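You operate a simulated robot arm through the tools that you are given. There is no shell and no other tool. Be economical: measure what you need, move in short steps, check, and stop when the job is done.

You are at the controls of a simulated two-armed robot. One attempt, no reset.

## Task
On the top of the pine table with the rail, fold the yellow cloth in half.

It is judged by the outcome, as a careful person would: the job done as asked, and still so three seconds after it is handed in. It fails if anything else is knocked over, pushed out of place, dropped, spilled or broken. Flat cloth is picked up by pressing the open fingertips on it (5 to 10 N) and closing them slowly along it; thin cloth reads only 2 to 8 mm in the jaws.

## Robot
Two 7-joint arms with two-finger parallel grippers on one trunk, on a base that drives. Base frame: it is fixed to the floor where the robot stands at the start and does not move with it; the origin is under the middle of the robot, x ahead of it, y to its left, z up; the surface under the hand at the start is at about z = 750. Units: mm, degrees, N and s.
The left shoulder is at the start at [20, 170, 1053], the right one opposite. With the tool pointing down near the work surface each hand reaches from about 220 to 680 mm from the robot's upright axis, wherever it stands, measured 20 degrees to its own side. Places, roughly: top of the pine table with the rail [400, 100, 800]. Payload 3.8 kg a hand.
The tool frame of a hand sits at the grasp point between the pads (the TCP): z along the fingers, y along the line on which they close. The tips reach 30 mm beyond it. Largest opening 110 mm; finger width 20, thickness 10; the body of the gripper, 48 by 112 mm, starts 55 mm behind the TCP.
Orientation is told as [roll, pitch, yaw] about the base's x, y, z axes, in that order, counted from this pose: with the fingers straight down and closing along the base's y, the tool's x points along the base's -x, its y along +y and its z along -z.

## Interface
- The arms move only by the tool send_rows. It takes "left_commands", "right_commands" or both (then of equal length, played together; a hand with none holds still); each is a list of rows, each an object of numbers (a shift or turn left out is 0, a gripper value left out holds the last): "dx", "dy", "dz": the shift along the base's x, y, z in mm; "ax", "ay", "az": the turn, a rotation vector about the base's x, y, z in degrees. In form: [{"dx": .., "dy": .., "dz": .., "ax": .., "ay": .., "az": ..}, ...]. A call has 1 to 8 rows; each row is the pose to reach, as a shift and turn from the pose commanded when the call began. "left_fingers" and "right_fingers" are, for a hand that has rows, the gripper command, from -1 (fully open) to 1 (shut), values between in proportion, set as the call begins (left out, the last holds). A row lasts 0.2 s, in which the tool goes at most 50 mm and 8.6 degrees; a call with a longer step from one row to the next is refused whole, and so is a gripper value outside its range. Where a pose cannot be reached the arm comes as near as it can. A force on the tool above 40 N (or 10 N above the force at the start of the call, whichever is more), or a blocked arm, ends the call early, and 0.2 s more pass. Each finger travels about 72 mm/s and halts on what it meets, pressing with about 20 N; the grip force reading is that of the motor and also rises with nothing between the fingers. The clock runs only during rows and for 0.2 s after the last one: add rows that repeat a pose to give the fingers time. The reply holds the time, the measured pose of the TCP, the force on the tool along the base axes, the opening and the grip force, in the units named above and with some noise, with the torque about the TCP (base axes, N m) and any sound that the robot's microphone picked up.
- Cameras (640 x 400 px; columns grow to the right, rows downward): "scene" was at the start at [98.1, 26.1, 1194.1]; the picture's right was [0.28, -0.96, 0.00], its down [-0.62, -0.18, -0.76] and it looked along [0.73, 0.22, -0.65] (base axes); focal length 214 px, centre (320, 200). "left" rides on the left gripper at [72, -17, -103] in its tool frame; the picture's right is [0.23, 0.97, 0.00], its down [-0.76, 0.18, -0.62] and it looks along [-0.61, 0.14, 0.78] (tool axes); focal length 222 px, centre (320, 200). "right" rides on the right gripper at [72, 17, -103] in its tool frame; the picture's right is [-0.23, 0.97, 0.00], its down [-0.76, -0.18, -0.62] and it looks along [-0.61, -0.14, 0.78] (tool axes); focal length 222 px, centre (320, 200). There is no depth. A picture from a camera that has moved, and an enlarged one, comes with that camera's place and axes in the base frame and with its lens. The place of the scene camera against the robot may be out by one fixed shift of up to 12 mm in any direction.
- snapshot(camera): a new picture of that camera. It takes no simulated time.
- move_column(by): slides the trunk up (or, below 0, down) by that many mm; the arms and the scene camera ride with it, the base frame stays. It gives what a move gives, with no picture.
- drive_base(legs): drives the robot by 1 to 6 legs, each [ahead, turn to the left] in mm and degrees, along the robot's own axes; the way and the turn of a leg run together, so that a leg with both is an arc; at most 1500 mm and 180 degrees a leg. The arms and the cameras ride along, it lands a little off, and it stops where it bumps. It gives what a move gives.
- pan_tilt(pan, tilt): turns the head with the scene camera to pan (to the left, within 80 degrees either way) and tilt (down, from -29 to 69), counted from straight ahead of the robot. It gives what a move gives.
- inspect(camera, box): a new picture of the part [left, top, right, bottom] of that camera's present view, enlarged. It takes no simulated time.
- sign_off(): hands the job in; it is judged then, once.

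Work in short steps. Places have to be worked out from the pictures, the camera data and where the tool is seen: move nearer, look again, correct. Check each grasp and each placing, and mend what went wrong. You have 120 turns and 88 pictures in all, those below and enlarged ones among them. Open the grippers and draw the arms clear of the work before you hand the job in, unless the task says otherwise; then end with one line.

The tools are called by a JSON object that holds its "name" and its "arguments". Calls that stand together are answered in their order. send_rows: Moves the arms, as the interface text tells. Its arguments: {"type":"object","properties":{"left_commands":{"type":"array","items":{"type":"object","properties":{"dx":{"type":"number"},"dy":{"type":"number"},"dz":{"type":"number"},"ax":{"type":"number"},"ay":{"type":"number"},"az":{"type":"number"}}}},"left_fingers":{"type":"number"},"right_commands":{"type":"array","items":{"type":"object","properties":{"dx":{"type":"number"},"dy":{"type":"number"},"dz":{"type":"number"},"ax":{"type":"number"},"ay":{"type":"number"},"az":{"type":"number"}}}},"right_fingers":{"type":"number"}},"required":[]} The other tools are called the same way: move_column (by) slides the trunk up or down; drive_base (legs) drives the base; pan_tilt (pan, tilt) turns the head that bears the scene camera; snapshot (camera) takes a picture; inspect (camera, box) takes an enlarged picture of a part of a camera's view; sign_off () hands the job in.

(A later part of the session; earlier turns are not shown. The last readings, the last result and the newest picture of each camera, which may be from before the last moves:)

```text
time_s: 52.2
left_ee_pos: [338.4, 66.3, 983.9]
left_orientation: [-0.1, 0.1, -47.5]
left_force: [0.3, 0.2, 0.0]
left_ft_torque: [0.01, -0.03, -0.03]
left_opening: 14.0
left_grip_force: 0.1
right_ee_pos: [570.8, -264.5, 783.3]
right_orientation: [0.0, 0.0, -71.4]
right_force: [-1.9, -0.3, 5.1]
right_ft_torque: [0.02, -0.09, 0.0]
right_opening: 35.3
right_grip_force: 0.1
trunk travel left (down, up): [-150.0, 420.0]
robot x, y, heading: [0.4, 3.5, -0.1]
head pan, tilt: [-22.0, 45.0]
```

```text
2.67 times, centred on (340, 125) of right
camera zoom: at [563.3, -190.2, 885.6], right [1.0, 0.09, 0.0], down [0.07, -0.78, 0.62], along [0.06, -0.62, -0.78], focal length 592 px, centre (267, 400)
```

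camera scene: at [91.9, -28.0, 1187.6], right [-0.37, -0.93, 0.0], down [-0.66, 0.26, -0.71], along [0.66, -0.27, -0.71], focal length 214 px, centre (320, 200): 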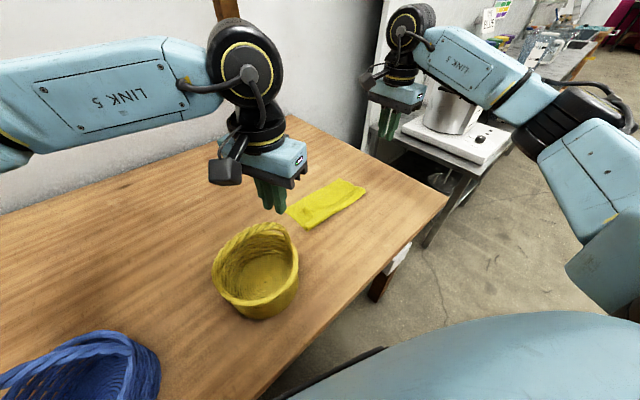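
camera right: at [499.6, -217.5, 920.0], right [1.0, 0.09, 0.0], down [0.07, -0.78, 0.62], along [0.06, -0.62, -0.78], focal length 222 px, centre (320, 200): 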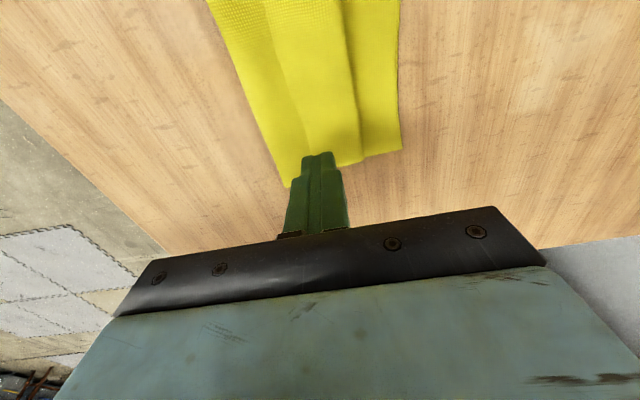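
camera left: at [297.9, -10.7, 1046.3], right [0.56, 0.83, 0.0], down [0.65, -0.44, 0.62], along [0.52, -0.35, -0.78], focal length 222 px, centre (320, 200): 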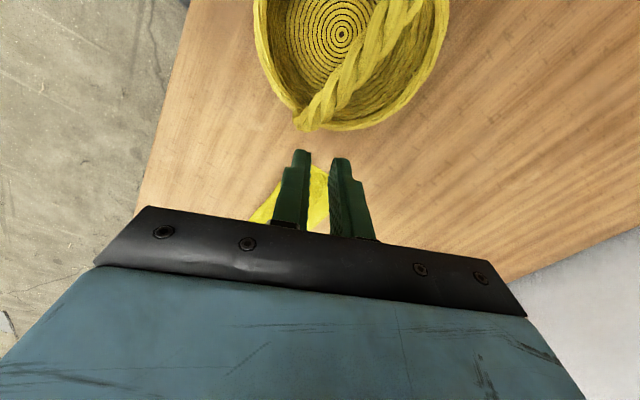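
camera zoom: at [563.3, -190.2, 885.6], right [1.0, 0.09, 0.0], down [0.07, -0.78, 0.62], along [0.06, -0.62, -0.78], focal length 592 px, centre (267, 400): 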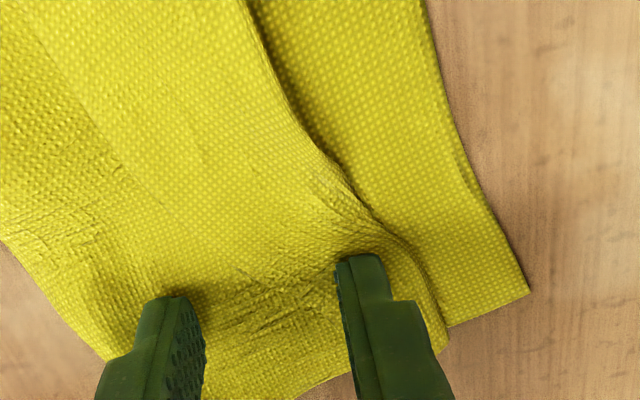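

It's moving, though the bottom layer is following a little. I'll continue the stroke.

{"name": "send_rows", "arguments": {"right_commands": [{"dx": 3, "dy": 1}, {"dx": 3, "dy": 1}], "right_fingers": 0.16}}

{"name": "send_rows", "arguments": {"right_commands": [{"dx": 3, "dy": 1, "dz": 0.3}, {"dx": 3, "dy": 1, "dz": 0.3}], "right_fingers": -0.02}}

{"name": "send_rows", "arguments": {"right_commands": [{"dx": 3, "dy": 1}, {"dx": 3, "dy": 1}], "right_fingers": -0.2}}

{"name": "inspect", "arguments": {"camera": "right", "box": [220, 50, 460, 200]}}

```text
time_s: 52.9
left_ee_pos: [337.8, 65.2, 983.2]
left_orientation: [0.0, -0.1, -47.5]
left_force: [0.2, -0.3, -0.3]
left_ft_torque: [-0.03, -0.01, 0.01]
left_opening: 13.9
left_grip_force: 0.1
right_ee_pos: [572.7, -262.0, 782.9]
right_orientation: [0.0, 0.0, -71.6]
right_force: [-1.0, -1.1, 5.6]
right_ft_torque: [0.0, -0.11, 0.0]
right_opening: 44.3
right_grip_force: 0.0
trunk travel left (down, up): [-150.0, 420.0]
robot x, y, heading: [0.8, 1.2, -0.2]
head pan, tilt: [-22.0, 45.0]
```

```text
time_s: 53.5
left_ee_pos: [338.3, 65.6, 982.6]
left_orientation: [0.0, 0.0, -47.5]
left_force: [0.0, -0.1, -1.3]
left_ft_torque: [0.0, -0.01, 0.0]
left_opening: 13.7
left_grip_force: 0.0
right_ee_pos: [577.8, -261.7, 783.0]
right_orientation: [0.0, 0.0, -71.4]
right_force: [-2.0, 0.3, 4.2]
right_ft_torque: [-0.01, -0.1, 0.0]
right_opening: 53.9
right_grip_force: 0.0
trunk travel left (down, up): [-150.0, 420.0]
robot x, y, heading: [0.8, 0.0, 0.0]
head pan, tilt: [-22.0, 45.0]
```

```text
time_s: 54.0
left_ee_pos: [339.6, 65.8, 983.6]
left_orientation: [0.0, 0.0, -47.5]
left_force: [0.4, 0.3, -0.2]
left_ft_torque: [-0.04, -0.01, 0.0]
left_opening: 13.7
left_grip_force: 0.0
right_ee_pos: [580.5, -261.8, 782.7]
right_orientation: [0.0, 0.0, -71.5]
right_force: [-1.0, -0.1, 3.8]
right_ft_torque: [0.02, -0.1, 0.03]
right_opening: 64.1
right_grip_force: 0.1
trunk travel left (down, up): [-150.0, 420.0]
robot x, y, heading: [2.2, -1.1, 0.1]
head pan, tilt: [-22.0, 45.0]
```

```text
2.67 times, centred on (340, 125) of right
camera zoom: at [572.4, -187.7, 885.7], right [1.0, 0.09, 0.0], down [0.07, -0.78, 0.62], along [0.06, -0.62, -0.78], focal length 592 px, centre (267, 400)
```

zoom: 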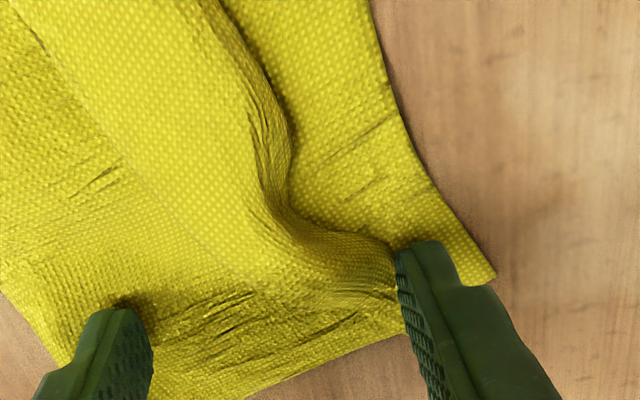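

The flap's right end is now nearly rolled out to the finger. I'll finish the stroke and lift away to look.

{"name": "send_rows", "arguments": {"right_commands": [{"dx": 2, "dy": 0.7}, {"dx": 2, "dy": 0.7}], "right_fingers": -0.4}}

{"name": "send_rows", "arguments": {"right_commands": [{"dz": 15}, {"dz": 40}, {"dx": -20, "dy": -20, "dz": 80}, {"dx": -40, "dy": -50, "dz": 110}, {"dx": -60, "dy": -70, "dz": 110}]}}

{"name": "inspect", "arguments": {"camera": "scene", "box": [262, 165, 390, 245]}}

{"name": "inspect", "arguments": {"camera": "right", "box": [240, 0, 480, 150]}}

```text
time_s: 54.6
left_ee_pos: [338.1, 66.2, 983.2]
left_orientation: [0.0, -0.1, -47.5]
left_force: [-0.2, -0.3, 0.5]
left_ft_torque: [0.01, -0.02, 0.0]
left_opening: 13.7
left_grip_force: 0.0
right_ee_pos: [582.0, -260.3, 783.3]
right_orientation: [0.0, 0.0, -71.5]
right_force: [-0.5, 1.1, 3.1]
right_ft_torque: [-0.01, -0.02, 0.02]
right_opening: 76.2
right_grip_force: 0.2
trunk travel left (down, up): [-150.0, 420.0]
robot x, y, heading: [1.0, 0.1, 0.3]
head pan, tilt: [-22.0, 45.0]
```

```text
time_s: 55.9
left_ee_pos: [338.5, 65.2, 983.7]
left_orientation: [0.1, 0.0, -47.5]
left_force: [0.0, 0.3, -0.3]
left_ft_torque: [-0.02, 0.01, -0.03]
left_opening: 13.8
left_grip_force: 0.1
right_ee_pos: [521.0, -331.2, 892.4]
right_orientation: [0.0, 0.0, -71.6]
right_force: [-0.1, 0.2, -0.5]
right_ft_torque: [0.01, 0.04, -0.01]
right_opening: 77.1
right_grip_force: 0.0
trunk travel left (down, up): [-150.0, 420.0]
robot x, y, heading: [0.8, 1.3, 0.1]
head pan, tilt: [-22.0, 45.0]
```

```text
5.00 times, centred on (326, 205) of scene
camera zoom: at [92.1, -28.7, 1187.6], right [-0.37, -0.93, 0.0], down [-0.66, 0.27, -0.71], along [0.66, -0.26, -0.71], focal length 1072 px, centre (290, 175)
```

zoom: 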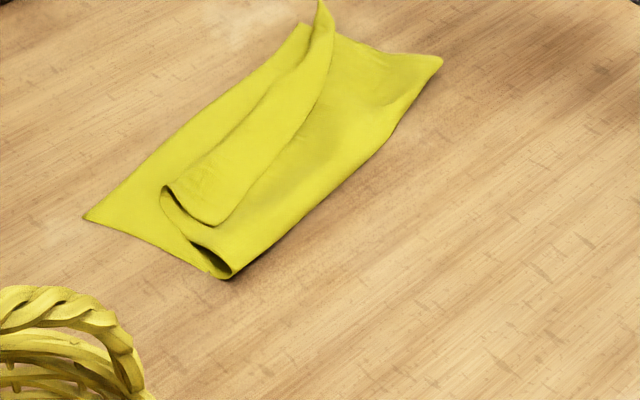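

```text
2.67 times, centred on (360, 75) of right
camera zoom: at [513.5, -257.2, 995.5], right [1.0, 0.09, 0.0], down [0.07, -0.78, 0.62], along [0.06, -0.62, -0.78], focal length 592 px, centre (213, 533)
```

zoom: 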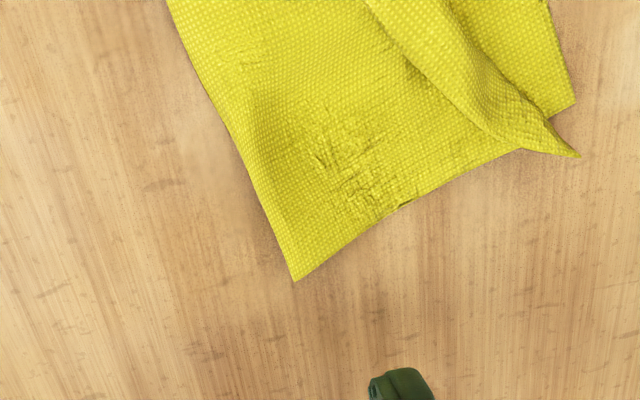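

Corner C is now fully rolled out to B. I'll do the same at the left end with the right hand, where the flap edge is at about (483,-152), and approach to look first.

{"name": "send_rows", "arguments": {"right_commands": [{"dx": -8, "dy": 40, "dz": 0}, {"dx": -16, "dy": 80, "dz": 0}, {"dx": -25, "dy": 120, "dz": -10}, {"dx": -34, "dy": 160, "dz": -30}, {"dx": -38, "dy": 179, "dz": -60}, {"dx": -38, "dy": 179, "dz": -90}, {"dx": -38, "dy": 179, "dz": -90}], "right_fingers": 0.82}}

{"name": "snapshot", "arguments": {"camera": "right"}}

```text
time_s: 57.5
left_ee_pos: [339.0, 65.8, 983.3]
left_orientation: [0.0, -0.1, -47.5]
left_force: [-0.4, 0.2, 0.9]
left_ft_torque: [-0.02, -0.06, 0.0]
left_opening: 13.5
left_grip_force: 0.0
right_ee_pos: [483.7, -151.7, 802.2]
right_orientation: [0.1, 0.0, -71.5]
right_force: [0.3, -0.7, -0.4]
right_ft_torque: [0.0, 0.01, 0.01]
right_opening: 9.9
right_grip_force: 0.1
trunk travel left (down, up): [-150.0, 420.0]
robot x, y, heading: [-0.4, 1.4, -0.2]
head pan, tilt: [-22.0, 45.0]
```

```text
32 pictures are left
camera right: at [476.5, -77.7, 905.4], right [1.0, 0.09, 0.0], down [0.07, -0.78, 0.62], along [0.06, -0.62, -0.78], focal length 222 px, centre (320, 200)
```

right: 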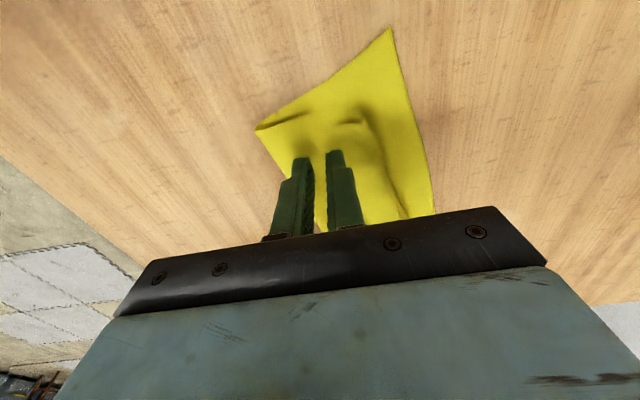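

I need a closer view of the left flap end.

{"name": "inspect", "arguments": {"camera": "right", "box": [220, 50, 460, 200]}}

```text
2.67 times, centred on (340, 125) of right
camera zoom: at [476.5, -77.7, 905.4], right [1.0, 0.09, 0.0], down [0.07, -0.78, 0.62], along [0.06, -0.62, -0.78], focal length 592 px, centre (267, 400)
```

zoom: 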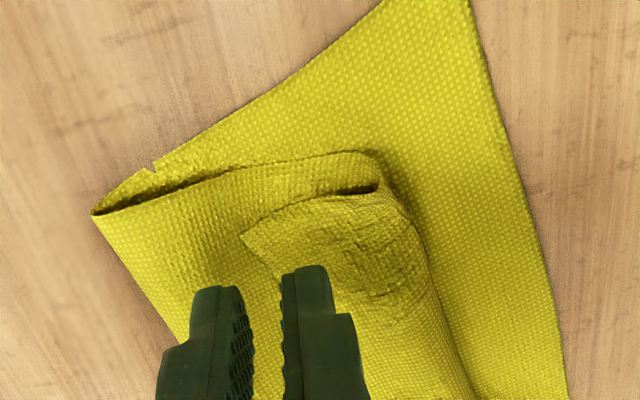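

A clear view: flap corner D is at about (476,-142), its edge passes just between the fingers, and the loop is at about x=517. I'll press down here.

{"name": "send_rows", "arguments": {"right_commands": [{"dx": 3, "dz": -8}, {"dx": 3, "dz": -16}, {"dx": 3, "dz": -18.5}, {"dx": 3, "dz": -19.5}, {"dx": 3, "dz": -20.2}, {"dx": 3, "dz": -20.2}]}}

```text
time_s: 58.9
left_ee_pos: [338.5, 65.2, 983.4]
left_orientation: [0.0, 0.1, -47.5]
left_force: [-0.6, -0.3, 0.5]
left_ft_torque: [0.01, -0.03, -0.03]
left_opening: 13.7
left_grip_force: 0.1
right_ee_pos: [487.7, -150.7, 782.1]
right_orientation: [0.0, -0.1, -71.4]
right_force: [0.0, -1.5, 3.1]
right_ft_torque: [-0.01, -0.02, 0.01]
right_opening: 10.0
right_grip_force: 0.1
trunk travel left (down, up): [-150.0, 420.0]
robot x, y, heading: [-0.0, 3.0, -0.2]
head pan, tilt: [-22.0, 45.0]
```

Contact is 3 N. I'll add 0.4 mm and run the opening stroke.

{"name": "send_rows", "arguments": {"right_commands": [{"dx": 4, "dy": 1.3, "dz": -0.4}, {"dx": 4, "dy": 1.3, "dz": -0.4}], "right_fingers": 0.66}}

{"name": "send_rows", "arguments": {"right_commands": [{"dx": 4, "dy": 1.3}, {"dx": 4, "dy": 1.3}], "right_fingers": 0.5}}

{"name": "send_rows", "arguments": {"right_commands": [{"dx": 4, "dy": 1.3}, {"dx": 4, "dy": 1.3}], "right_fingers": 0.34}}

{"name": "send_rows", "arguments": {"right_commands": [{"dx": 4, "dy": 1.3}, {"dx": 4, "dy": 1.3}], "right_fingers": 0.18}}

{"name": "inspect", "arguments": {"camera": "right", "box": [220, 50, 460, 200]}}

```text
time_s: 59.5
left_ee_pos: [338.2, 66.0, 983.7]
left_orientation: [0.0, 0.0, -47.5]
left_force: [-0.1, -0.2, 1.2]
left_ft_torque: [-0.01, 0.04, -0.04]
left_opening: 13.8
left_grip_force: 0.1
right_ee_pos: [491.1, -149.8, 781.4]
right_orientation: [-0.1, 0.0, -71.4]
right_force: [-1.4, 0.2, 5.3]
right_ft_torque: [0.04, -0.02, 0.01]
right_opening: 17.7
right_grip_force: 0.2
trunk travel left (down, up): [-150.0, 420.0]
robot x, y, heading: [-1.0, -1.1, 0.1]
head pan, tilt: [-22.0, 45.0]
```

```text
time_s: 60.0
left_ee_pos: [338.7, 66.1, 984.0]
left_orientation: [-0.1, 0.0, -47.5]
left_force: [-0.6, -0.3, 0.8]
left_ft_torque: [-0.01, -0.01, 0.01]
left_opening: 13.9
left_grip_force: 0.1
right_ee_pos: [494.1, -147.1, 781.1]
right_orientation: [0.0, 0.0, -71.5]
right_force: [-2.1, -1.4, 6.0]
right_ft_torque: [0.05, -0.04, 0.05]
right_opening: 26.1
right_grip_force: 0.0
trunk travel left (down, up): [-150.0, 420.0]
robot x, y, heading: [0.5, 1.6, 0.0]
head pan, tilt: [-22.0, 45.0]
```

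```text
time_s: 60.6
left_ee_pos: [339.8, 65.5, 982.0]
left_orientation: [0.1, -0.1, -47.5]
left_force: [0.5, -0.8, -0.5]
left_ft_torque: [-0.01, 0.01, -0.01]
left_opening: 13.9
left_grip_force: 0.1
right_ee_pos: [499.2, -147.0, 781.9]
right_orientation: [0.0, 0.0, -71.5]
right_force: [-1.6, 0.1, 5.1]
right_ft_torque: [0.0, -0.02, 0.0]
right_opening: 34.8
right_grip_force: 0.2
trunk travel left (down, up): [-150.0, 420.0]
robot x, y, heading: [-0.6, -2.1, -0.2]
head pan, tilt: [-22.0, 45.0]
```

```text
time_s: 61.2
left_ee_pos: [338.1, 64.8, 984.6]
left_orientation: [0.0, -0.1, -47.5]
left_force: [0.4, 0.5, 0.1]
left_ft_torque: [0.01, 0.03, -0.01]
left_opening: 13.8
left_grip_force: 0.1
right_ee_pos: [503.0, -144.9, 782.5]
right_orientation: [0.0, 0.0, -71.6]
right_force: [-1.4, -1.4, 5.2]
right_ft_torque: [-0.01, -0.05, -0.02]
right_opening: 43.9
right_grip_force: 0.0
trunk travel left (down, up): [-150.0, 420.0]
robot x, y, heading: [-2.5, 0.8, -0.2]
head pan, tilt: [-22.0, 45.0]
```

```text
2.67 times, centred on (340, 125) of right
camera zoom: at [495.6, -72.3, 885.5], right [1.0, 0.09, 0.0], down [0.07, -0.78, 0.62], along [0.06, -0.62, -0.78], focal length 592 px, centre (267, 400)
```

zoom: 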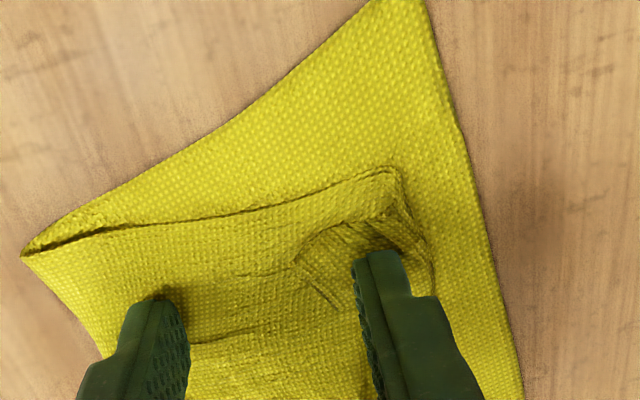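

The flap corner is rolling outward nicely, now at about (295,260) in the image. I'll continue.

{"name": "send_rows", "arguments": {"right_commands": [{"dx": 4, "dy": 1.3}, {"dx": 4, "dy": 1.3}], "right_fingers": 0.02}}

{"name": "send_rows", "arguments": {"right_commands": [{"dx": 4, "dy": 1.3}, {"dx": 4, "dy": 1.3}], "right_fingers": -0.14}}

{"name": "send_rows", "arguments": {"right_commands": [{"dx": 4, "dy": 1.3}, {"dx": 4, "dy": 1.3}], "right_fingers": -0.3}}

{"name": "inspect", "arguments": {"camera": "right", "box": [220, 50, 460, 200]}}

```text
time_s: 61.9
left_ee_pos: [337.7, 66.2, 983.7]
left_orientation: [0.0, 0.0, -47.5]
left_force: [1.1, -0.4, 0.2]
left_ft_torque: [0.0, -0.01, 0.0]
left_opening: 14.0
left_grip_force: 0.0
right_ee_pos: [508.5, -145.2, 782.9]
right_orientation: [0.0, 0.1, -71.6]
right_force: [-2.0, -0.7, 5.6]
right_ft_torque: [0.08, -0.04, -0.02]
right_opening: 51.8
right_grip_force: 0.2
trunk travel left (down, up): [-150.0, 420.0]
robot x, y, heading: [0.1, 0.9, -0.1]
head pan, tilt: [-22.0, 45.0]
```

```text
time_s: 62.5
left_ee_pos: [337.2, 67.0, 984.0]
left_orientation: [0.1, -0.1, -47.4]
left_force: [-0.1, -1.3, -0.2]
left_ft_torque: [0.0, -0.02, 0.02]
left_opening: 13.9
left_grip_force: 0.1
right_ee_pos: [510.0, -142.7, 782.5]
right_orientation: [0.1, 0.0, -71.5]
right_force: [-1.3, -0.7, 4.3]
right_ft_torque: [0.03, -0.08, 0.0]
right_opening: 60.9
right_grip_force: 0.0
trunk travel left (down, up): [-150.0, 420.0]
robot x, y, heading: [0.3, 3.8, -0.1]
head pan, tilt: [-22.0, 45.0]
```

```text
time_s: 63.0
left_ee_pos: [338.3, 64.8, 982.8]
left_orientation: [0.0, 0.1, -47.5]
left_force: [-0.1, -1.1, 0.6]
left_ft_torque: [0.02, -0.02, -0.02]
left_opening: 13.8
left_grip_force: 0.1
right_ee_pos: [515.2, -142.8, 782.7]
right_orientation: [-0.1, -0.1, -71.5]
right_force: [-0.5, -1.1, 5.6]
right_ft_torque: [0.03, -0.03, 0.0]
right_opening: 69.8
right_grip_force: 0.1
trunk travel left (down, up): [-150.0, 420.0]
robot x, y, heading: [2.3, 3.8, 0.1]
head pan, tilt: [-22.0, 45.0]
```

```text
2.67 times, centred on (340, 125) of right
camera zoom: at [507.5, -68.5, 885.5], right [1.0, 0.09, 0.0], down [0.07, -0.78, 0.62], along [0.06, -0.62, -0.78], focal length 592 px, centre (267, 400)
```

zoom: 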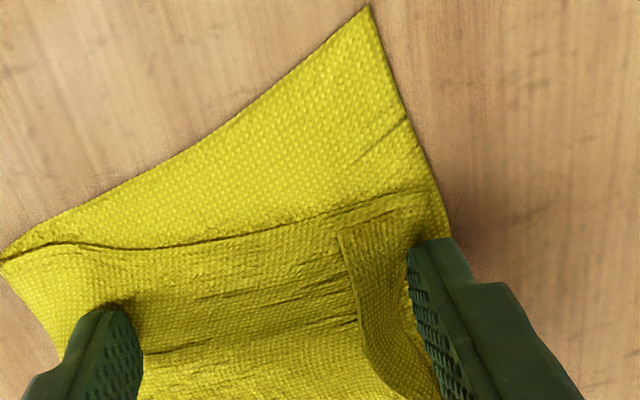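

Very good: the flap is down to about 22 mm wide with its edge at about (538,-140). I'll lift, regrip at that edge and repeat.

{"name": "send_rows", "arguments": {"right_commands": [{"dz": 12}, {"dz": 25}, {"dx": 12, "dy": 2, "dz": 25}, {"dx": 23, "dy": 3, "dz": 25}, {"dx": 23, "dy": 3, "dz": 25}, {"dx": 23, "dy": 3, "dz": 12}], "right_fingers": 0.82}}

{"name": "inspect", "arguments": {"camera": "right", "box": [220, 50, 460, 200]}}

```text
time_s: 64.5
left_ee_pos: [339.1, 66.2, 983.8]
left_orientation: [-0.1, 0.1, -47.4]
left_force: [0.1, 0.5, -0.6]
left_ft_torque: [0.0, 0.0, 0.01]
left_opening: 13.7
left_grip_force: 0.1
right_ee_pos: [538.2, -139.1, 794.2]
right_orientation: [0.1, 0.0, -71.5]
right_force: [0.1, -0.1, -0.2]
right_ft_torque: [0.01, 0.03, 0.0]
right_opening: 9.7
right_grip_force: 0.1
trunk travel left (down, up): [-150.0, 420.0]
robot x, y, heading: [-2.4, 4.2, 0.0]
head pan, tilt: [-22.0, 45.0]
```

```text
2.67 times, centred on (340, 125) of right
camera zoom: at [531.0, -65.2, 897.3], right [1.0, 0.09, 0.0], down [0.07, -0.78, 0.62], along [0.06, -0.62, -0.78], focal length 592 px, centre (267, 400)
```

zoom: 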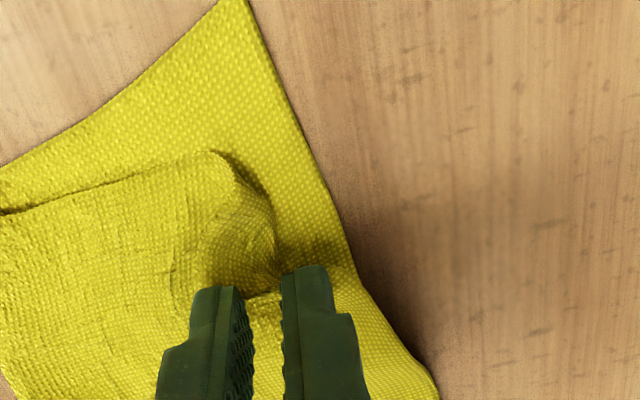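

The top layer changed when released, so I'll lift clear and look again.

{"name": "send_rows", "arguments": {"right_commands": [{"dz": 30}, {"dx": -10, "dy": -10, "dz": 65}, {"dx": -20, "dy": -50, "dz": 100}, {"dx": -30, "dy": -90, "dz": 110}, {"dx": -30, "dy": -135, "dz": 110}, {"dx": -30, "dy": -180, "dz": 110}, {"dx": -40, "dy": -200, "dz": 110}]}}

{"name": "inspect", "arguments": {"camera": "scene", "box": [270, 150, 382, 220]}}

{"name": "inspect", "arguments": {"camera": "right", "box": [240, 0, 480, 150]}}

```text
refused: row 3 steps farther than a row can; nothing moved
```

```text
5.71 times, centred on (326, 185) of scene
camera zoom: at [92.4, -28.4, 1187.5], right [-0.37, -0.93, 0.0], down [-0.66, 0.26, -0.71], along [0.66, -0.26, -0.71], focal length 1226 px, centre (286, 286)
```

zoom: 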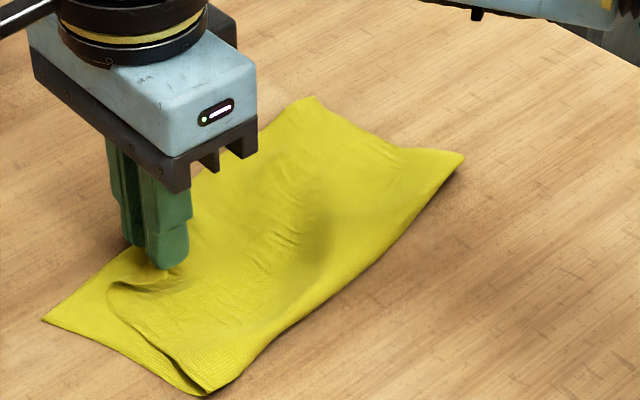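

```text
2.67 times, centred on (360, 75) of right
camera zoom: at [531.0, -65.2, 897.3], right [1.0, 0.09, 0.0], down [0.07, -0.78, 0.62], along [0.06, -0.62, -0.78], focal length 592 px, centre (213, 533)
```

zoom: 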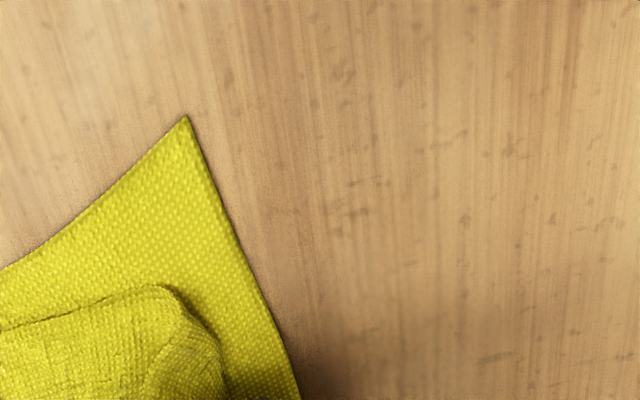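

Whoa, the flap has mostly opened. One row step was too long, so I'll retreat with smaller steps.

{"name": "send_rows", "arguments": {"right_commands": [{"dz": 30}, {"dx": -5, "dy": -10, "dz": 65}, {"dx": -15, "dy": -40, "dz": 95}, {"dx": -25, "dy": -80, "dz": 110}, {"dx": -30, "dy": -125, "dz": 110}, {"dx": -35, "dy": -170, "dz": 110}, {"dx": -40, "dy": -200, "dz": 110}]}}

{"name": "inspect", "arguments": {"camera": "scene", "box": [270, 150, 382, 220]}}

{"name": "snapshot", "arguments": {"camera": "right"}}

```text
time_s: 66.0
left_ee_pos: [338.7, 65.3, 983.1]
left_orientation: [0.0, 0.0, -47.5]
left_force: [-0.3, -0.5, 1.0]
left_ft_torque: [0.01, -0.01, 0.01]
left_opening: 13.9
left_grip_force: 0.1
right_ee_pos: [498.2, -340.8, 904.5]
right_orientation: [-0.1, -0.1, -71.5]
right_force: [-0.5, -0.1, 0.2]
right_ft_torque: [-0.03, -0.03, 0.0]
right_opening: 10.0
right_grip_force: 0.1
trunk travel left (down, up): [-150.0, 420.0]
robot x, y, heading: [-0.2, 2.3, 0.1]
head pan, tilt: [-22.0, 45.0]
```

```text
5.71 times, centred on (326, 185) of scene
camera zoom: at [92.2, -28.6, 1187.6], right [-0.37, -0.93, 0.0], down [-0.66, 0.27, -0.71], along [0.66, -0.26, -0.71], focal length 1226 px, centre (286, 286)
```

zoom: 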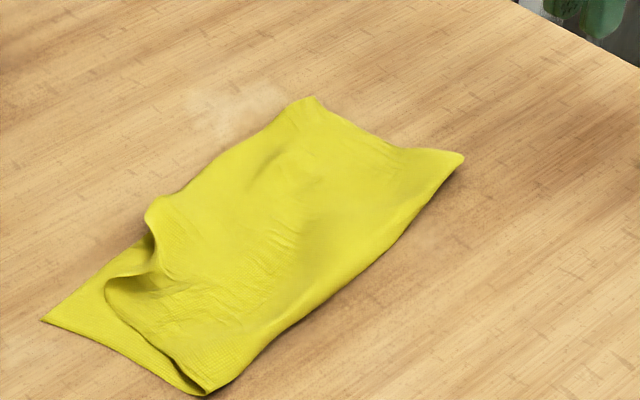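

```text
24 pictures are left
camera right: at [489.8, -266.2, 1007.2], right [1.0, 0.09, 0.0], down [0.07, -0.78, 0.62], along [0.06, -0.62, -0.78], focal length 222 px, centre (320, 200)
```

right: 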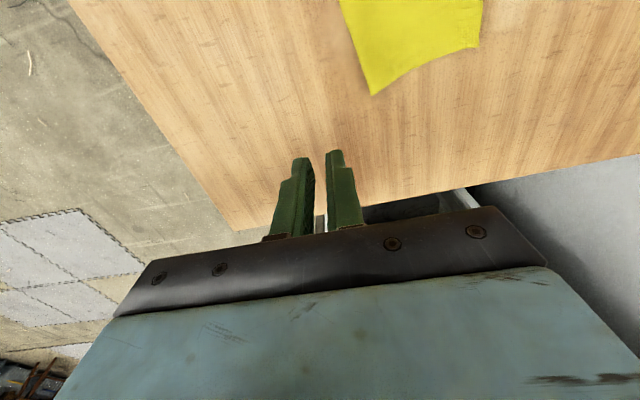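

Excellent: the flap sprang open on release. What's left is corner D of the top layer, which stands curled at about (550,-138) instead of lying over A at about (518,-69). I'll bring the left hand, turned to yaw 0, for a close look and a pinch there.

{"name": "send_rows", "arguments": {"left_commands": [{"dx": 25, "dy": -22, "dz": -11, "az": 6.8}, {"dx": 50, "dy": -44, "dz": -22, "az": 13.6}, {"dx": 75, "dy": -66, "dz": -33, "az": 20.4}, {"dx": 100, "dy": -88, "dz": -44, "az": 27.2}, {"dx": 125, "dy": -110, "dz": -55, "az": 34}, {"dx": 150, "dy": -132, "dz": -66, "az": 40.8}, {"dx": 178, "dy": -155, "dz": -78, "az": 47.5}, {"dx": 178, "dy": -155, "dz": -78, "az": 47.5}], "left_fingers": 0.27}}

{"name": "inspect", "arguments": {"camera": "left", "box": [160, 25, 480, 225]}}

```text
time_s: 67.8
left_ee_pos: [517.5, -89.1, 904.3]
left_orientation: [-0.1, 0.0, -0.1]
left_force: [0.6, -0.2, -0.5]
left_ft_torque: [0.01, 0.0, -0.02]
left_opening: 40.2
left_grip_force: 0.1
right_ee_pos: [498.8, -339.0, 904.0]
right_orientation: [0.0, 0.0, -71.6]
right_force: [0.0, 0.8, -0.6]
right_ft_torque: [0.02, -0.02, 0.02]
right_opening: 9.9
right_grip_force: 0.1
trunk travel left (down, up): [-150.0, 420.0]
robot x, y, heading: [-0.9, 2.7, -0.1]
head pan, tilt: [-22.0, 45.0]
```

```text
2.00 times, centred on (320, 125) of left
camera zoom: at [445.2, -105.6, 1007.8], right [-0.23, 0.97, 0.0], down [0.76, 0.18, 0.62], along [0.61, 0.14, -0.78], focal length 444 px, centre (320, 350)
```

zoom: 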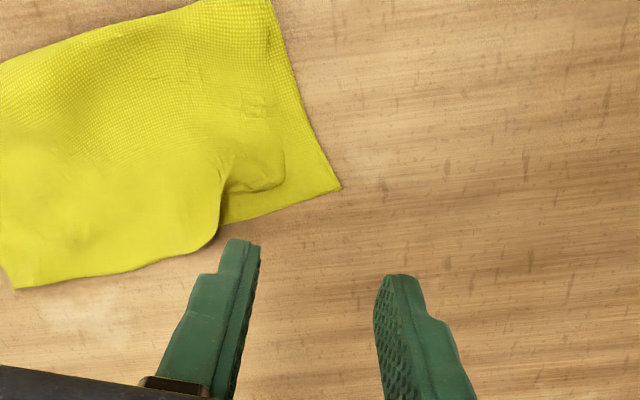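

Let me enlarge this corner further to understand how it's folded.

{"name": "inspect", "arguments": {"camera": "left", "box": [240, 70, 340, 155]}}

```text
4.71 times, centred on (290, 112) of left
camera zoom: at [445.2, -105.6, 1007.8], right [-0.23, 0.97, 0.0], down [0.76, 0.18, 0.62], along [0.61, 0.14, -0.78], focal length 1045 px, centre (461, 612)
```

zoom: 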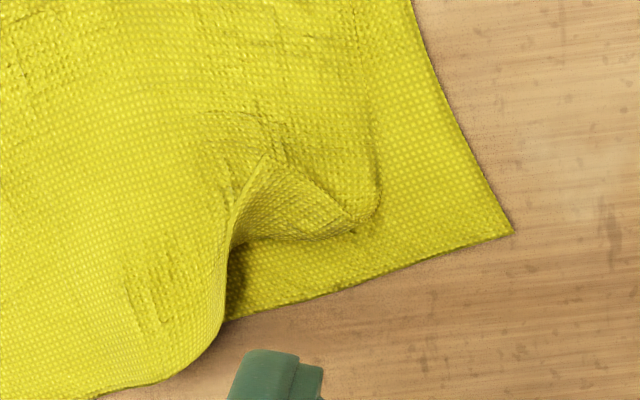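

Now it's clear: only a small triangle at D is still turned back, with its tip at about (522,-134), and it needs to roll toward +y. I'll use the left hand (closing along y) for the same opening stroke, with the fingers straddling the tip.

{"name": "send_rows", "arguments": {"left_commands": [{"dx": 4, "dy": -22, "dz": -30}, {"dx": 8, "dy": -43, "dz": -60}, {"dx": 8, "dy": -43, "dz": -90}, {"dx": 8, "dy": -43, "dz": -110}, {"dx": 8, "dy": -43, "dz": -110}], "left_fingers": 0.84}}

{"name": "inspect", "arguments": {"camera": "left", "box": [220, 75, 420, 200]}}

```text
time_s: 69.0
left_ee_pos: [520.4, -119.7, 804.8]
left_orientation: [-0.1, -0.2, 0.0]
left_force: [0.3, -0.4, 0.7]
left_ft_torque: [0.04, 0.01, 0.0]
left_opening: 9.0
left_grip_force: 0.1
left hand out of reach, approached as far as the arm can: row 2, 3, 4, 5
right_ee_pos: [497.7, -338.7, 903.6]
right_orientation: [0.0, 0.0, -71.5]
right_force: [0.6, 0.2, -0.8]
right_ft_torque: [-0.01, 0.0, 0.0]
right_opening: 10.0
right_grip_force: 0.0
trunk travel left (down, up): [-150.0, 420.0]
robot x, y, heading: [0.3, 1.9, 0.1]
head pan, tilt: [-22.0, 45.0]
```

```text
3.20 times, centred on (320, 138) of left
camera zoom: at [447.9, -136.4, 907.9], right [-0.23, 0.97, 0.0], down [0.76, 0.18, 0.63], along [0.61, 0.14, -0.78], focal length 711 px, centre (320, 400)
```

zoom: 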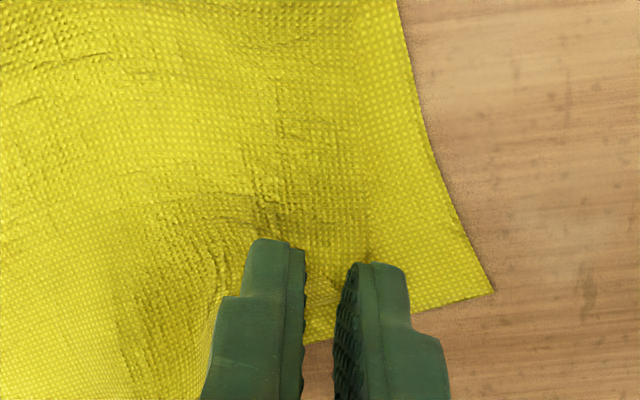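

The left arm can't reach any further right. I'll retreat the left hand and turn the right hand to yaw 0 to do this stroke.

{"name": "send_rows", "arguments": {"left_commands": [{"dz": 35}, {"dy": 15, "dz": 75}, {"dx": -20, "dy": 50, "dz": 100}, {"dx": -45, "dy": 85, "dz": 120}, {"dx": -75, "dy": 115, "dz": 140}, {"dx": -110, "dy": 145, "dz": 150}, {"dx": -140, "dy": 170, "dz": 160}, {"dx": -165, "dy": 190, "dz": 170}], "right_commands": [{"az": 8, "dz": 5}, {"az": 16, "dz": 10}, {"az": 24, "dz": 10}, {"az": 32, "dz": 10}, {"az": 40, "dz": 10}, {"az": 48, "dz": 10}, {"az": 56, "dz": 10}, {"az": 64, "dz": 10}]}}

{"name": "send_rows", "arguments": {"right_commands": [{"az": 4, "dx": 5, "dy": 45, "dz": -5}, {"az": 7.5, "dx": 10, "dy": 90, "dz": -10}, {"az": 7.5, "dx": 15, "dy": 135, "dz": -10}, {"az": 7.5, "dx": 20, "dy": 170, "dz": -25}, {"az": 7.5, "dx": 25, "dy": 195, "dz": -50}, {"az": 7.5, "dx": 27, "dy": 205, "dz": -80}, {"az": 7.5, "dx": 27, "dy": 205, "dz": -100}, {"az": 7.5, "dx": 27, "dy": 205, "dz": -100}], "right_fingers": 0.84}}

{"name": "inspect", "arguments": {"camera": "right", "box": [200, 50, 440, 200]}}

```text
time_s: 70.8
left_ee_pos: [356.5, 70.4, 973.7]
left_orientation: [0.0, -0.1, 0.0]
left_force: [0.1, 0.3, -0.3]
left_ft_torque: [0.02, 0.01, 0.01]
left_opening: 9.0
left_grip_force: 0.0
right_ee_pos: [497.2, -338.8, 913.4]
right_orientation: [0.0, 0.0, -7.3]
right_force: [0.2, 0.3, 0.0]
right_ft_torque: [0.02, -0.01, -0.02]
right_opening: 9.9
right_grip_force: 0.1
trunk travel left (down, up): [-150.0, 420.0]
robot x, y, heading: [0.9, 1.0, 0.1]
head pan, tilt: [-22.0, 45.0]
```

```text
time_s: 72.7
left_ee_pos: [356.5, 69.9, 975.2]
left_orientation: [0.0, 0.1, 0.0]
left_force: [-0.4, 0.7, 0.3]
left_ft_torque: [0.01, -0.01, 0.02]
left_opening: 8.7
left_grip_force: 0.0
right_ee_pos: [524.3, -133.4, 812.3]
right_orientation: [-0.1, 0.0, -0.1]
right_force: [0.5, 0.6, -0.8]
right_ft_torque: [-0.01, 0.01, 0.01]
right_opening: 8.9
right_grip_force: 0.1
trunk travel left (down, up): [-150.0, 420.0]
robot x, y, heading: [-1.5, -2.1, 0.0]
head pan, tilt: [-22.0, 45.0]
```

```text
2.67 times, centred on (320, 125) of right
camera zoom: at [451.7, -116.8, 917.1], right [0.23, 0.97, 0.0], down [0.76, -0.18, 0.62], along [0.61, -0.14, -0.78], focal length 592 px, centre (320, 400)
```

zoom: 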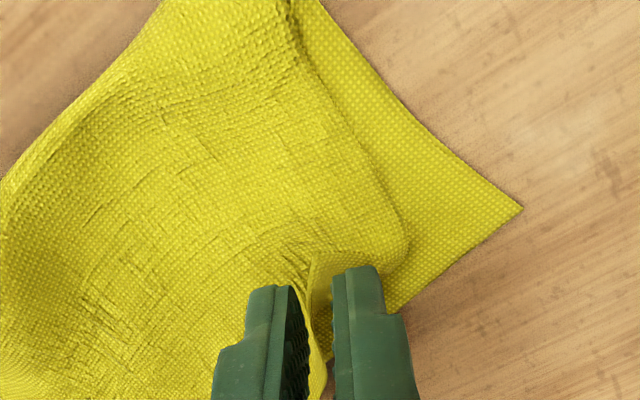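

The fingers straddle the triangle's free edge just right. I'll press down gently.

{"name": "send_rows", "arguments": {"right_commands": [{"dz": -14}, {"dz": -24}, {"dz": -27}, {"dz": -29}, {"dz": -30}, {"dz": -30.5}, {"dz": -30.5}]}}

```text
time_s: 74.2
left_ee_pos: [356.2, 69.9, 974.6]
left_orientation: [0.0, -0.1, 0.0]
left_force: [-0.1, -0.3, -0.1]
left_ft_torque: [0.0, 0.04, 0.01]
left_opening: 8.9
left_grip_force: 0.1
right_ee_pos: [524.2, -133.4, 783.8]
right_orientation: [0.0, 0.0, 0.0]
right_force: [0.1, 0.0, 0.6]
right_ft_torque: [-0.04, -0.02, -0.02]
right_opening: 8.9
right_grip_force: 0.1
trunk travel left (down, up): [-150.0, 420.0]
robot x, y, heading: [1.2, -1.0, 0.3]
head pan, tilt: [-22.0, 45.0]
```

{"name": "send_rows", "arguments": {"right_commands": [{"dz": -0.8}, {"dz": -1.3}, {"dz": -1.3}]}}

```text
time_s: 75.0
left_ee_pos: [356.8, 70.2, 975.7]
left_orientation: [0.0, 0.0, 0.0]
left_force: [-0.3, -0.2, 0.5]
left_ft_torque: [0.03, -0.02, 0.04]
left_opening: 9.0
left_grip_force: 0.1
right_ee_pos: [525.4, -133.5, 783.0]
right_orientation: [0.1, 0.0, 0.0]
right_force: [-0.9, 0.1, 2.8]
right_ft_torque: [0.06, 0.01, -0.02]
right_opening: 8.5
right_grip_force: 0.1
trunk travel left (down, up): [-150.0, 420.0]
robot x, y, heading: [0.2, 3.6, -0.0]
head pan, tilt: [-22.0, 45.0]
```

Contact is about 3 N. I'll run the opening stroke along +y.

{"name": "send_rows", "arguments": {"right_commands": [{"dx": 0.5, "dy": 4.3, "dz": -0.4}, {"dx": 0.5, "dy": 4.3, "dz": -0.4}], "right_fingers": 0.68}}

{"name": "send_rows", "arguments": {"right_commands": [{"dx": 0.5, "dy": 4.3}, {"dx": 0.5, "dy": 4.3}], "right_fingers": 0.52}}

{"name": "send_rows", "arguments": {"right_commands": [{"dx": 0.5, "dy": 4.3}, {"dx": 0.5, "dy": 4.3}], "right_fingers": 0.36}}

{"name": "send_rows", "arguments": {"right_commands": [{"dx": 0.5, "dy": 4.3}, {"dx": 0.5, "dy": 4.3}], "right_fingers": 0.2}}

{"name": "inspect", "arguments": {"camera": "right", "box": [200, 50, 440, 200]}}

```text
time_s: 75.7
left_ee_pos: [357.0, 68.6, 975.7]
left_orientation: [0.0, 0.0, 0.0]
left_force: [0.5, -0.1, 0.4]
left_ft_torque: [-0.06, -0.01, -0.01]
left_opening: 8.8
left_grip_force: 0.0
right_ee_pos: [525.4, -129.1, 781.7]
right_orientation: [0.0, 0.0, 0.0]
right_force: [0.3, -1.3, 5.0]
right_ft_torque: [0.03, -0.01, -0.01]
right_opening: 16.7
right_grip_force: 0.1
trunk travel left (down, up): [-150.0, 420.0]
robot x, y, heading: [-0.6, -0.8, 0.0]
head pan, tilt: [-22.0, 45.0]
```

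```text
time_s: 76.2
left_ee_pos: [356.8, 70.2, 975.1]
left_orientation: [0.1, 0.0, 0.0]
left_force: [0.2, 0.2, -0.6]
left_ft_torque: [-0.01, 0.0, 0.03]
left_opening: 9.2
left_grip_force: 0.0
right_ee_pos: [526.1, -125.7, 782.9]
right_orientation: [-0.1, 0.0, -0.1]
right_force: [-0.9, -1.2, 6.4]
right_ft_torque: [0.11, -0.01, 0.0]
right_opening: 25.5
right_grip_force: 0.1
trunk travel left (down, up): [-150.0, 420.0]
robot x, y, heading: [0.5, -1.9, -0.1]
head pan, tilt: [-22.0, 45.0]
```

```text
time_s: 76.8
left_ee_pos: [356.1, 70.7, 975.0]
left_orientation: [0.0, 0.0, 0.0]
left_force: [-0.2, -0.1, 0.0]
left_ft_torque: [-0.01, 0.05, 0.02]
left_opening: 8.6
left_grip_force: 0.1
right_ee_pos: [526.0, -120.3, 781.8]
right_orientation: [0.0, 0.0, 0.0]
right_force: [-0.7, -2.2, 7.3]
right_ft_torque: [0.13, -0.02, 0.03]
right_opening: 34.3
right_grip_force: 0.0
trunk travel left (down, up): [-150.0, 420.0]
robot x, y, heading: [-0.5, -2.2, -0.1]
head pan, tilt: [-22.0, 45.0]
```

```text
time_s: 77.5
left_ee_pos: [357.1, 69.3, 975.6]
left_orientation: [0.1, 0.0, 0.0]
left_force: [-0.1, 0.2, 0.2]
left_ft_torque: [-0.03, 0.0, -0.02]
left_opening: 8.7
left_grip_force: 0.1
right_ee_pos: [527.8, -117.1, 781.2]
right_orientation: [0.0, 0.0, 0.0]
right_force: [-0.8, -2.5, 9.1]
right_ft_torque: [0.19, 0.0, 0.01]
right_opening: 42.9
right_grip_force: 0.1
trunk travel left (down, up): [-150.0, 420.0]
robot x, y, heading: [-0.9, -1.1, 0.2]
head pan, tilt: [-22.0, 45.0]
```

```text
2.67 times, centred on (320, 125) of right
camera zoom: at [453.9, -99.9, 885.3], right [0.23, 0.97, 0.0], down [0.76, -0.18, 0.62], along [0.61, -0.14, -0.78], focal length 592 px, centre (320, 400)
```

zoom: 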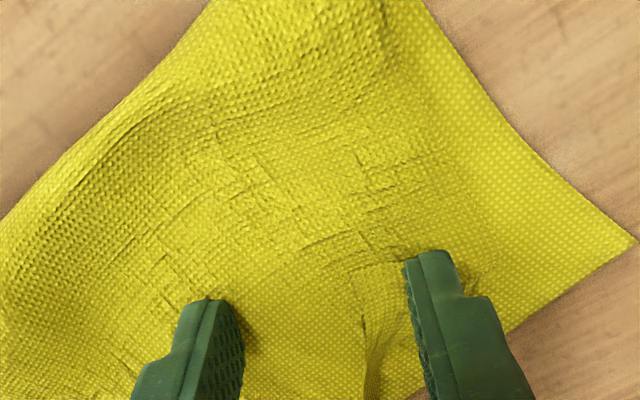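

It's rolling, so I'll continue the stroke.

{"name": "send_rows", "arguments": {"right_commands": [{"dx": 0.5, "dy": 4.3}, {"dx": 0.5, "dy": 4.3}], "right_fingers": 0.04}}

{"name": "send_rows", "arguments": {"right_commands": [{"dx": 0.5, "dy": 4.3}, {"dx": 0.5, "dy": 4.3}], "right_fingers": -0.12}}

{"name": "send_rows", "arguments": {"right_commands": [{"dx": 0.5, "dy": 4.3}, {"dx": 0.5, "dy": 4.3}], "right_fingers": -0.28}}

{"name": "inspect", "arguments": {"camera": "right", "box": [200, 50, 440, 200]}}

```text
time_s: 78.0
left_ee_pos: [357.4, 69.7, 976.2]
left_orientation: [0.0, 0.1, -0.1]
left_force: [0.2, -0.8, 0.1]
left_ft_torque: [-0.01, -0.04, 0.01]
left_opening: 9.0
left_grip_force: 0.0
right_ee_pos: [526.9, -111.6, 781.0]
right_orientation: [0.0, 0.0, 0.0]
right_force: [-0.6, -2.5, 9.7]
right_ft_torque: [0.2, -0.04, 0.0]
right_opening: 51.7
right_grip_force: 0.0
trunk travel left (down, up): [-150.0, 420.0]
robot x, y, heading: [-2.9, 5.8, -0.1]
head pan, tilt: [-22.0, 45.0]
```

```text
time_s: 78.7
left_ee_pos: [355.1, 70.4, 975.3]
left_orientation: [0.0, 0.0, 0.0]
left_force: [-0.1, -0.5, 0.3]
left_ft_torque: [-0.01, -0.02, 0.0]
left_opening: 8.7
left_grip_force: 0.0
right_ee_pos: [527.4, -108.3, 782.2]
right_orientation: [0.0, 0.0, 0.0]
right_force: [-0.8, -2.7, 9.8]
right_ft_torque: [0.25, -0.01, 0.01]
right_opening: 60.4
right_grip_force: 0.0
trunk travel left (down, up): [-150.0, 420.0]
robot x, y, heading: [-0.4, 1.6, 0.3]
head pan, tilt: [-22.0, 45.0]
```

```text
time_s: 79.2
left_ee_pos: [356.9, 68.9, 975.2]
left_orientation: [0.0, 0.0, -0.1]
left_force: [-0.2, -0.3, -0.7]
left_ft_torque: [0.0, -0.02, 0.0]
left_opening: 8.7
left_grip_force: 0.2
right_ee_pos: [528.0, -103.9, 782.2]
right_orientation: [0.1, 0.0, 0.0]
right_force: [-1.7, -2.6, 8.1]
right_ft_torque: [0.31, 0.01, 0.03]
right_opening: 69.4
right_grip_force: 0.0
trunk travel left (down, up): [-150.0, 420.0]
robot x, y, heading: [-0.5, -3.5, -0.1]
head pan, tilt: [-22.0, 45.0]
```

```text
2.67 times, centred on (320, 125) of right
camera zoom: at [455.2, -87.2, 885.3], right [0.23, 0.97, 0.0], down [0.76, -0.18, 0.62], along [0.61, -0.14, -0.78], focal length 592 px, centre (320, 400)
```

zoom: 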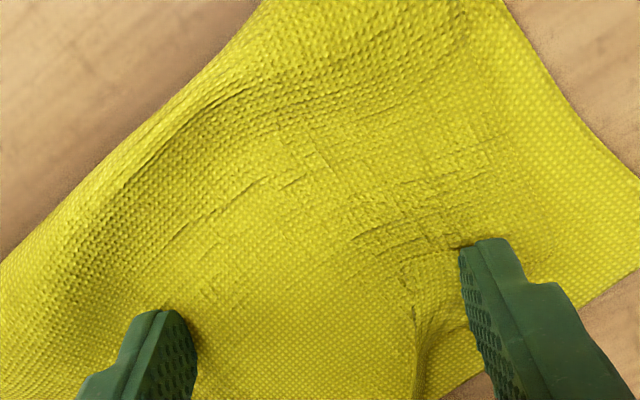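

The triangle looks almost rolled out. I'll lift straight up, retreat and look.

{"name": "send_rows", "arguments": {"right_commands": [{"dz": 20}, {"dx": 0, "dy": -5, "dz": 55}, {"dx": -5, "dy": -30, "dz": 90}, {"dx": -10, "dy": -70, "dz": 110}, {"dx": -15, "dy": -115, "dz": 115}, {"dx": -20, "dy": -160, "dz": 115}, {"dx": -25, "dy": -205, "dz": 115}, {"dx": -30, "dy": -240, "dz": 115}]}}

{"name": "inspect", "arguments": {"camera": "scene", "box": [270, 150, 382, 220]}}

```text
time_s: 81.0
left_ee_pos: [356.6, 71.0, 975.4]
left_orientation: [0.1, 0.0, 0.0]
left_force: [0.0, -0.3, -1.1]
left_ft_torque: [0.0, 0.01, -0.01]
left_opening: 8.9
left_grip_force: 0.0
right_ee_pos: [499.0, -344.3, 897.3]
right_orientation: [0.0, 0.0, 0.0]
right_force: [-0.1, -0.8, -0.8]
right_ft_torque: [-0.01, 0.03, -0.01]
right_opening: 70.4
right_grip_force: 0.0
trunk travel left (down, up): [-150.0, 420.0]
robot x, y, heading: [-2.2, 3.0, -0.1]
head pan, tilt: [-22.0, 45.0]
```

```text
5.71 times, centred on (326, 185) of scene
camera zoom: at [92.1, -28.7, 1187.6], right [-0.37, -0.93, 0.0], down [-0.66, 0.27, -0.71], along [0.66, -0.26, -0.71], focal length 1226 px, centre (286, 286)
```

zoom: 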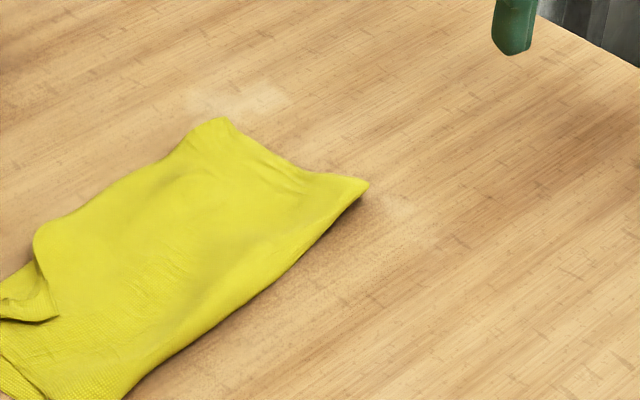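

The cloth slid left a bit. I'll look at its left end.

{"name": "inspect", "arguments": {"camera": "scene", "box": [236, 155, 348, 225]}}

```text
5.71 times, centred on (292, 190) of scene
camera zoom: at [92.1, -28.7, 1187.6], right [-0.37, -0.93, 0.0], down [-0.66, 0.27, -0.71], along [0.66, -0.26, -0.71], focal length 1226 px, centre (480, 257)
```

zoom: 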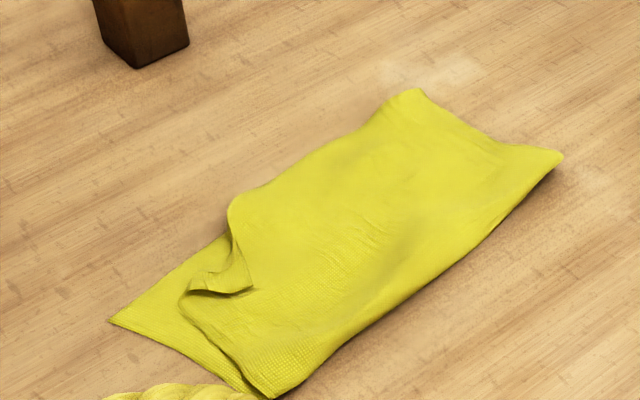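

Corner D is still turned back as a small raised triangle (tip ≈(512,-75), fold line ≈(525,-48) to (560,-75)), and A is now at ≈(520,-10). It's within the left hand's reach now. I'll pinch this raised corner, lift it so it can spring open, and drop it over A. Approaching with the left at yaw -38.

{"name": "send_rows", "arguments": {"left_commands": [{"dx": 25, "dy": -18, "dz": -12, "az": -5.5}, {"dx": 50, "dy": -36, "dz": -24, "az": -11}, {"dx": 75, "dy": -54, "dz": -36, "az": -16.5}, {"dx": 100, "dy": -72, "dz": -50, "az": -22}, {"dx": 125, "dy": -92, "dz": -70, "az": -27.5}, {"dx": 150, "dy": -110, "dz": -95, "az": -33}, {"dx": 172, "dy": -125, "dz": -125, "az": -38}, {"dx": 172, "dy": -125, "dz": -140, "az": -38}], "left_fingers": 0.27}}

{"name": "inspect", "arguments": {"camera": "left", "box": [200, 50, 440, 200]}}

```text
time_s: 82.8
left_ee_pos: [527.7, -54.7, 834.2]
left_orientation: [-0.1, 0.0, -38.2]
left_force: [0.6, -0.2, 0.9]
left_ft_torque: [0.01, -0.02, 0.03]
left_opening: 40.0
left_grip_force: 0.0
right_ee_pos: [500.2, -343.8, 897.4]
right_orientation: [-0.1, 0.0, 0.0]
right_force: [-0.3, 0.6, 0.3]
right_ft_torque: [0.02, 0.0, -0.02]
right_opening: 70.5
right_grip_force: 0.0
trunk travel left (down, up): [-150.0, 420.0]
robot x, y, heading: [-2.8, 1.0, -0.0]
head pan, tilt: [-22.0, 45.0]
```

```text
2.67 times, centred on (320, 125) of left
camera zoom: at [460.6, -23.5, 937.9], right [0.42, 0.91, 0.0], down [0.71, -0.33, 0.62], along [0.57, -0.26, -0.78], focal length 592 px, centre (320, 400)
```

zoom: 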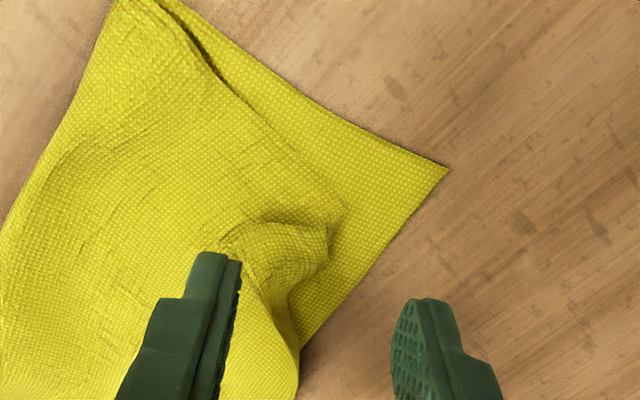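

The corner triangle spans about (518,-83) to the fold line. I'll centre at (524,-72) with a 40 mm opening across it and descend.

{"name": "send_rows", "arguments": {"left_commands": [{"dx": -3, "dy": -17, "dz": -10}, {"dx": -3, "dy": -17, "dz": -25}, {"dx": -3, "dy": -17, "dz": -38}, {"dx": -3, "dy": -17, "dz": -46}, {"dx": -3, "dy": -17, "dz": -49}, {"dx": -3, "dy": -17, "dz": -50.5}, {"dx": -3, "dy": -17, "dz": -50.5}]}}

{"name": "inspect", "arguments": {"camera": "left", "box": [200, 75, 440, 225]}}

```text
time_s: 84.5
left_ee_pos: [524.9, -72.7, 783.6]
left_orientation: [0.1, -0.1, -38.0]
left_force: [-0.4, -0.5, 0.6]
left_ft_torque: [0.05, 0.02, 0.0]
left_opening: 40.4
left_grip_force: 0.0
right_ee_pos: [500.6, -345.1, 896.6]
right_orientation: [0.0, -0.1, -0.1]
right_force: [0.0, 0.6, 0.2]
right_ft_torque: [0.02, -0.05, 0.01]
right_opening: 70.3
right_grip_force: 0.0
trunk travel left (down, up): [-150.0, 420.0]
robot x, y, heading: [1.8, 0.5, -0.2]
head pan, tilt: [-22.0, 45.0]
```

```text
2.67 times, centred on (320, 150) of left
camera zoom: at [457.8, -40.5, 887.2], right [0.42, 0.91, 0.0], down [0.71, -0.33, 0.62], along [0.57, -0.26, -0.78], focal length 592 px, centre (320, 333)
```

zoom: 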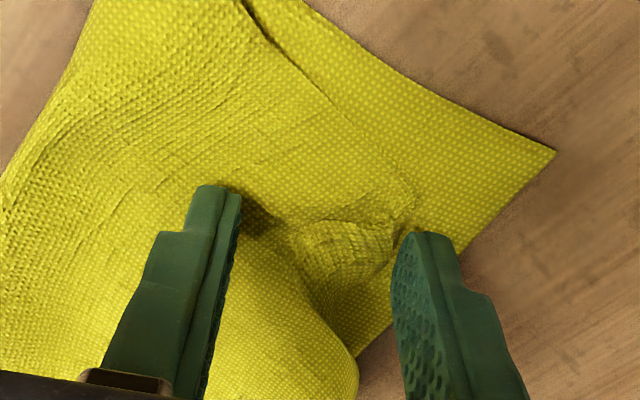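

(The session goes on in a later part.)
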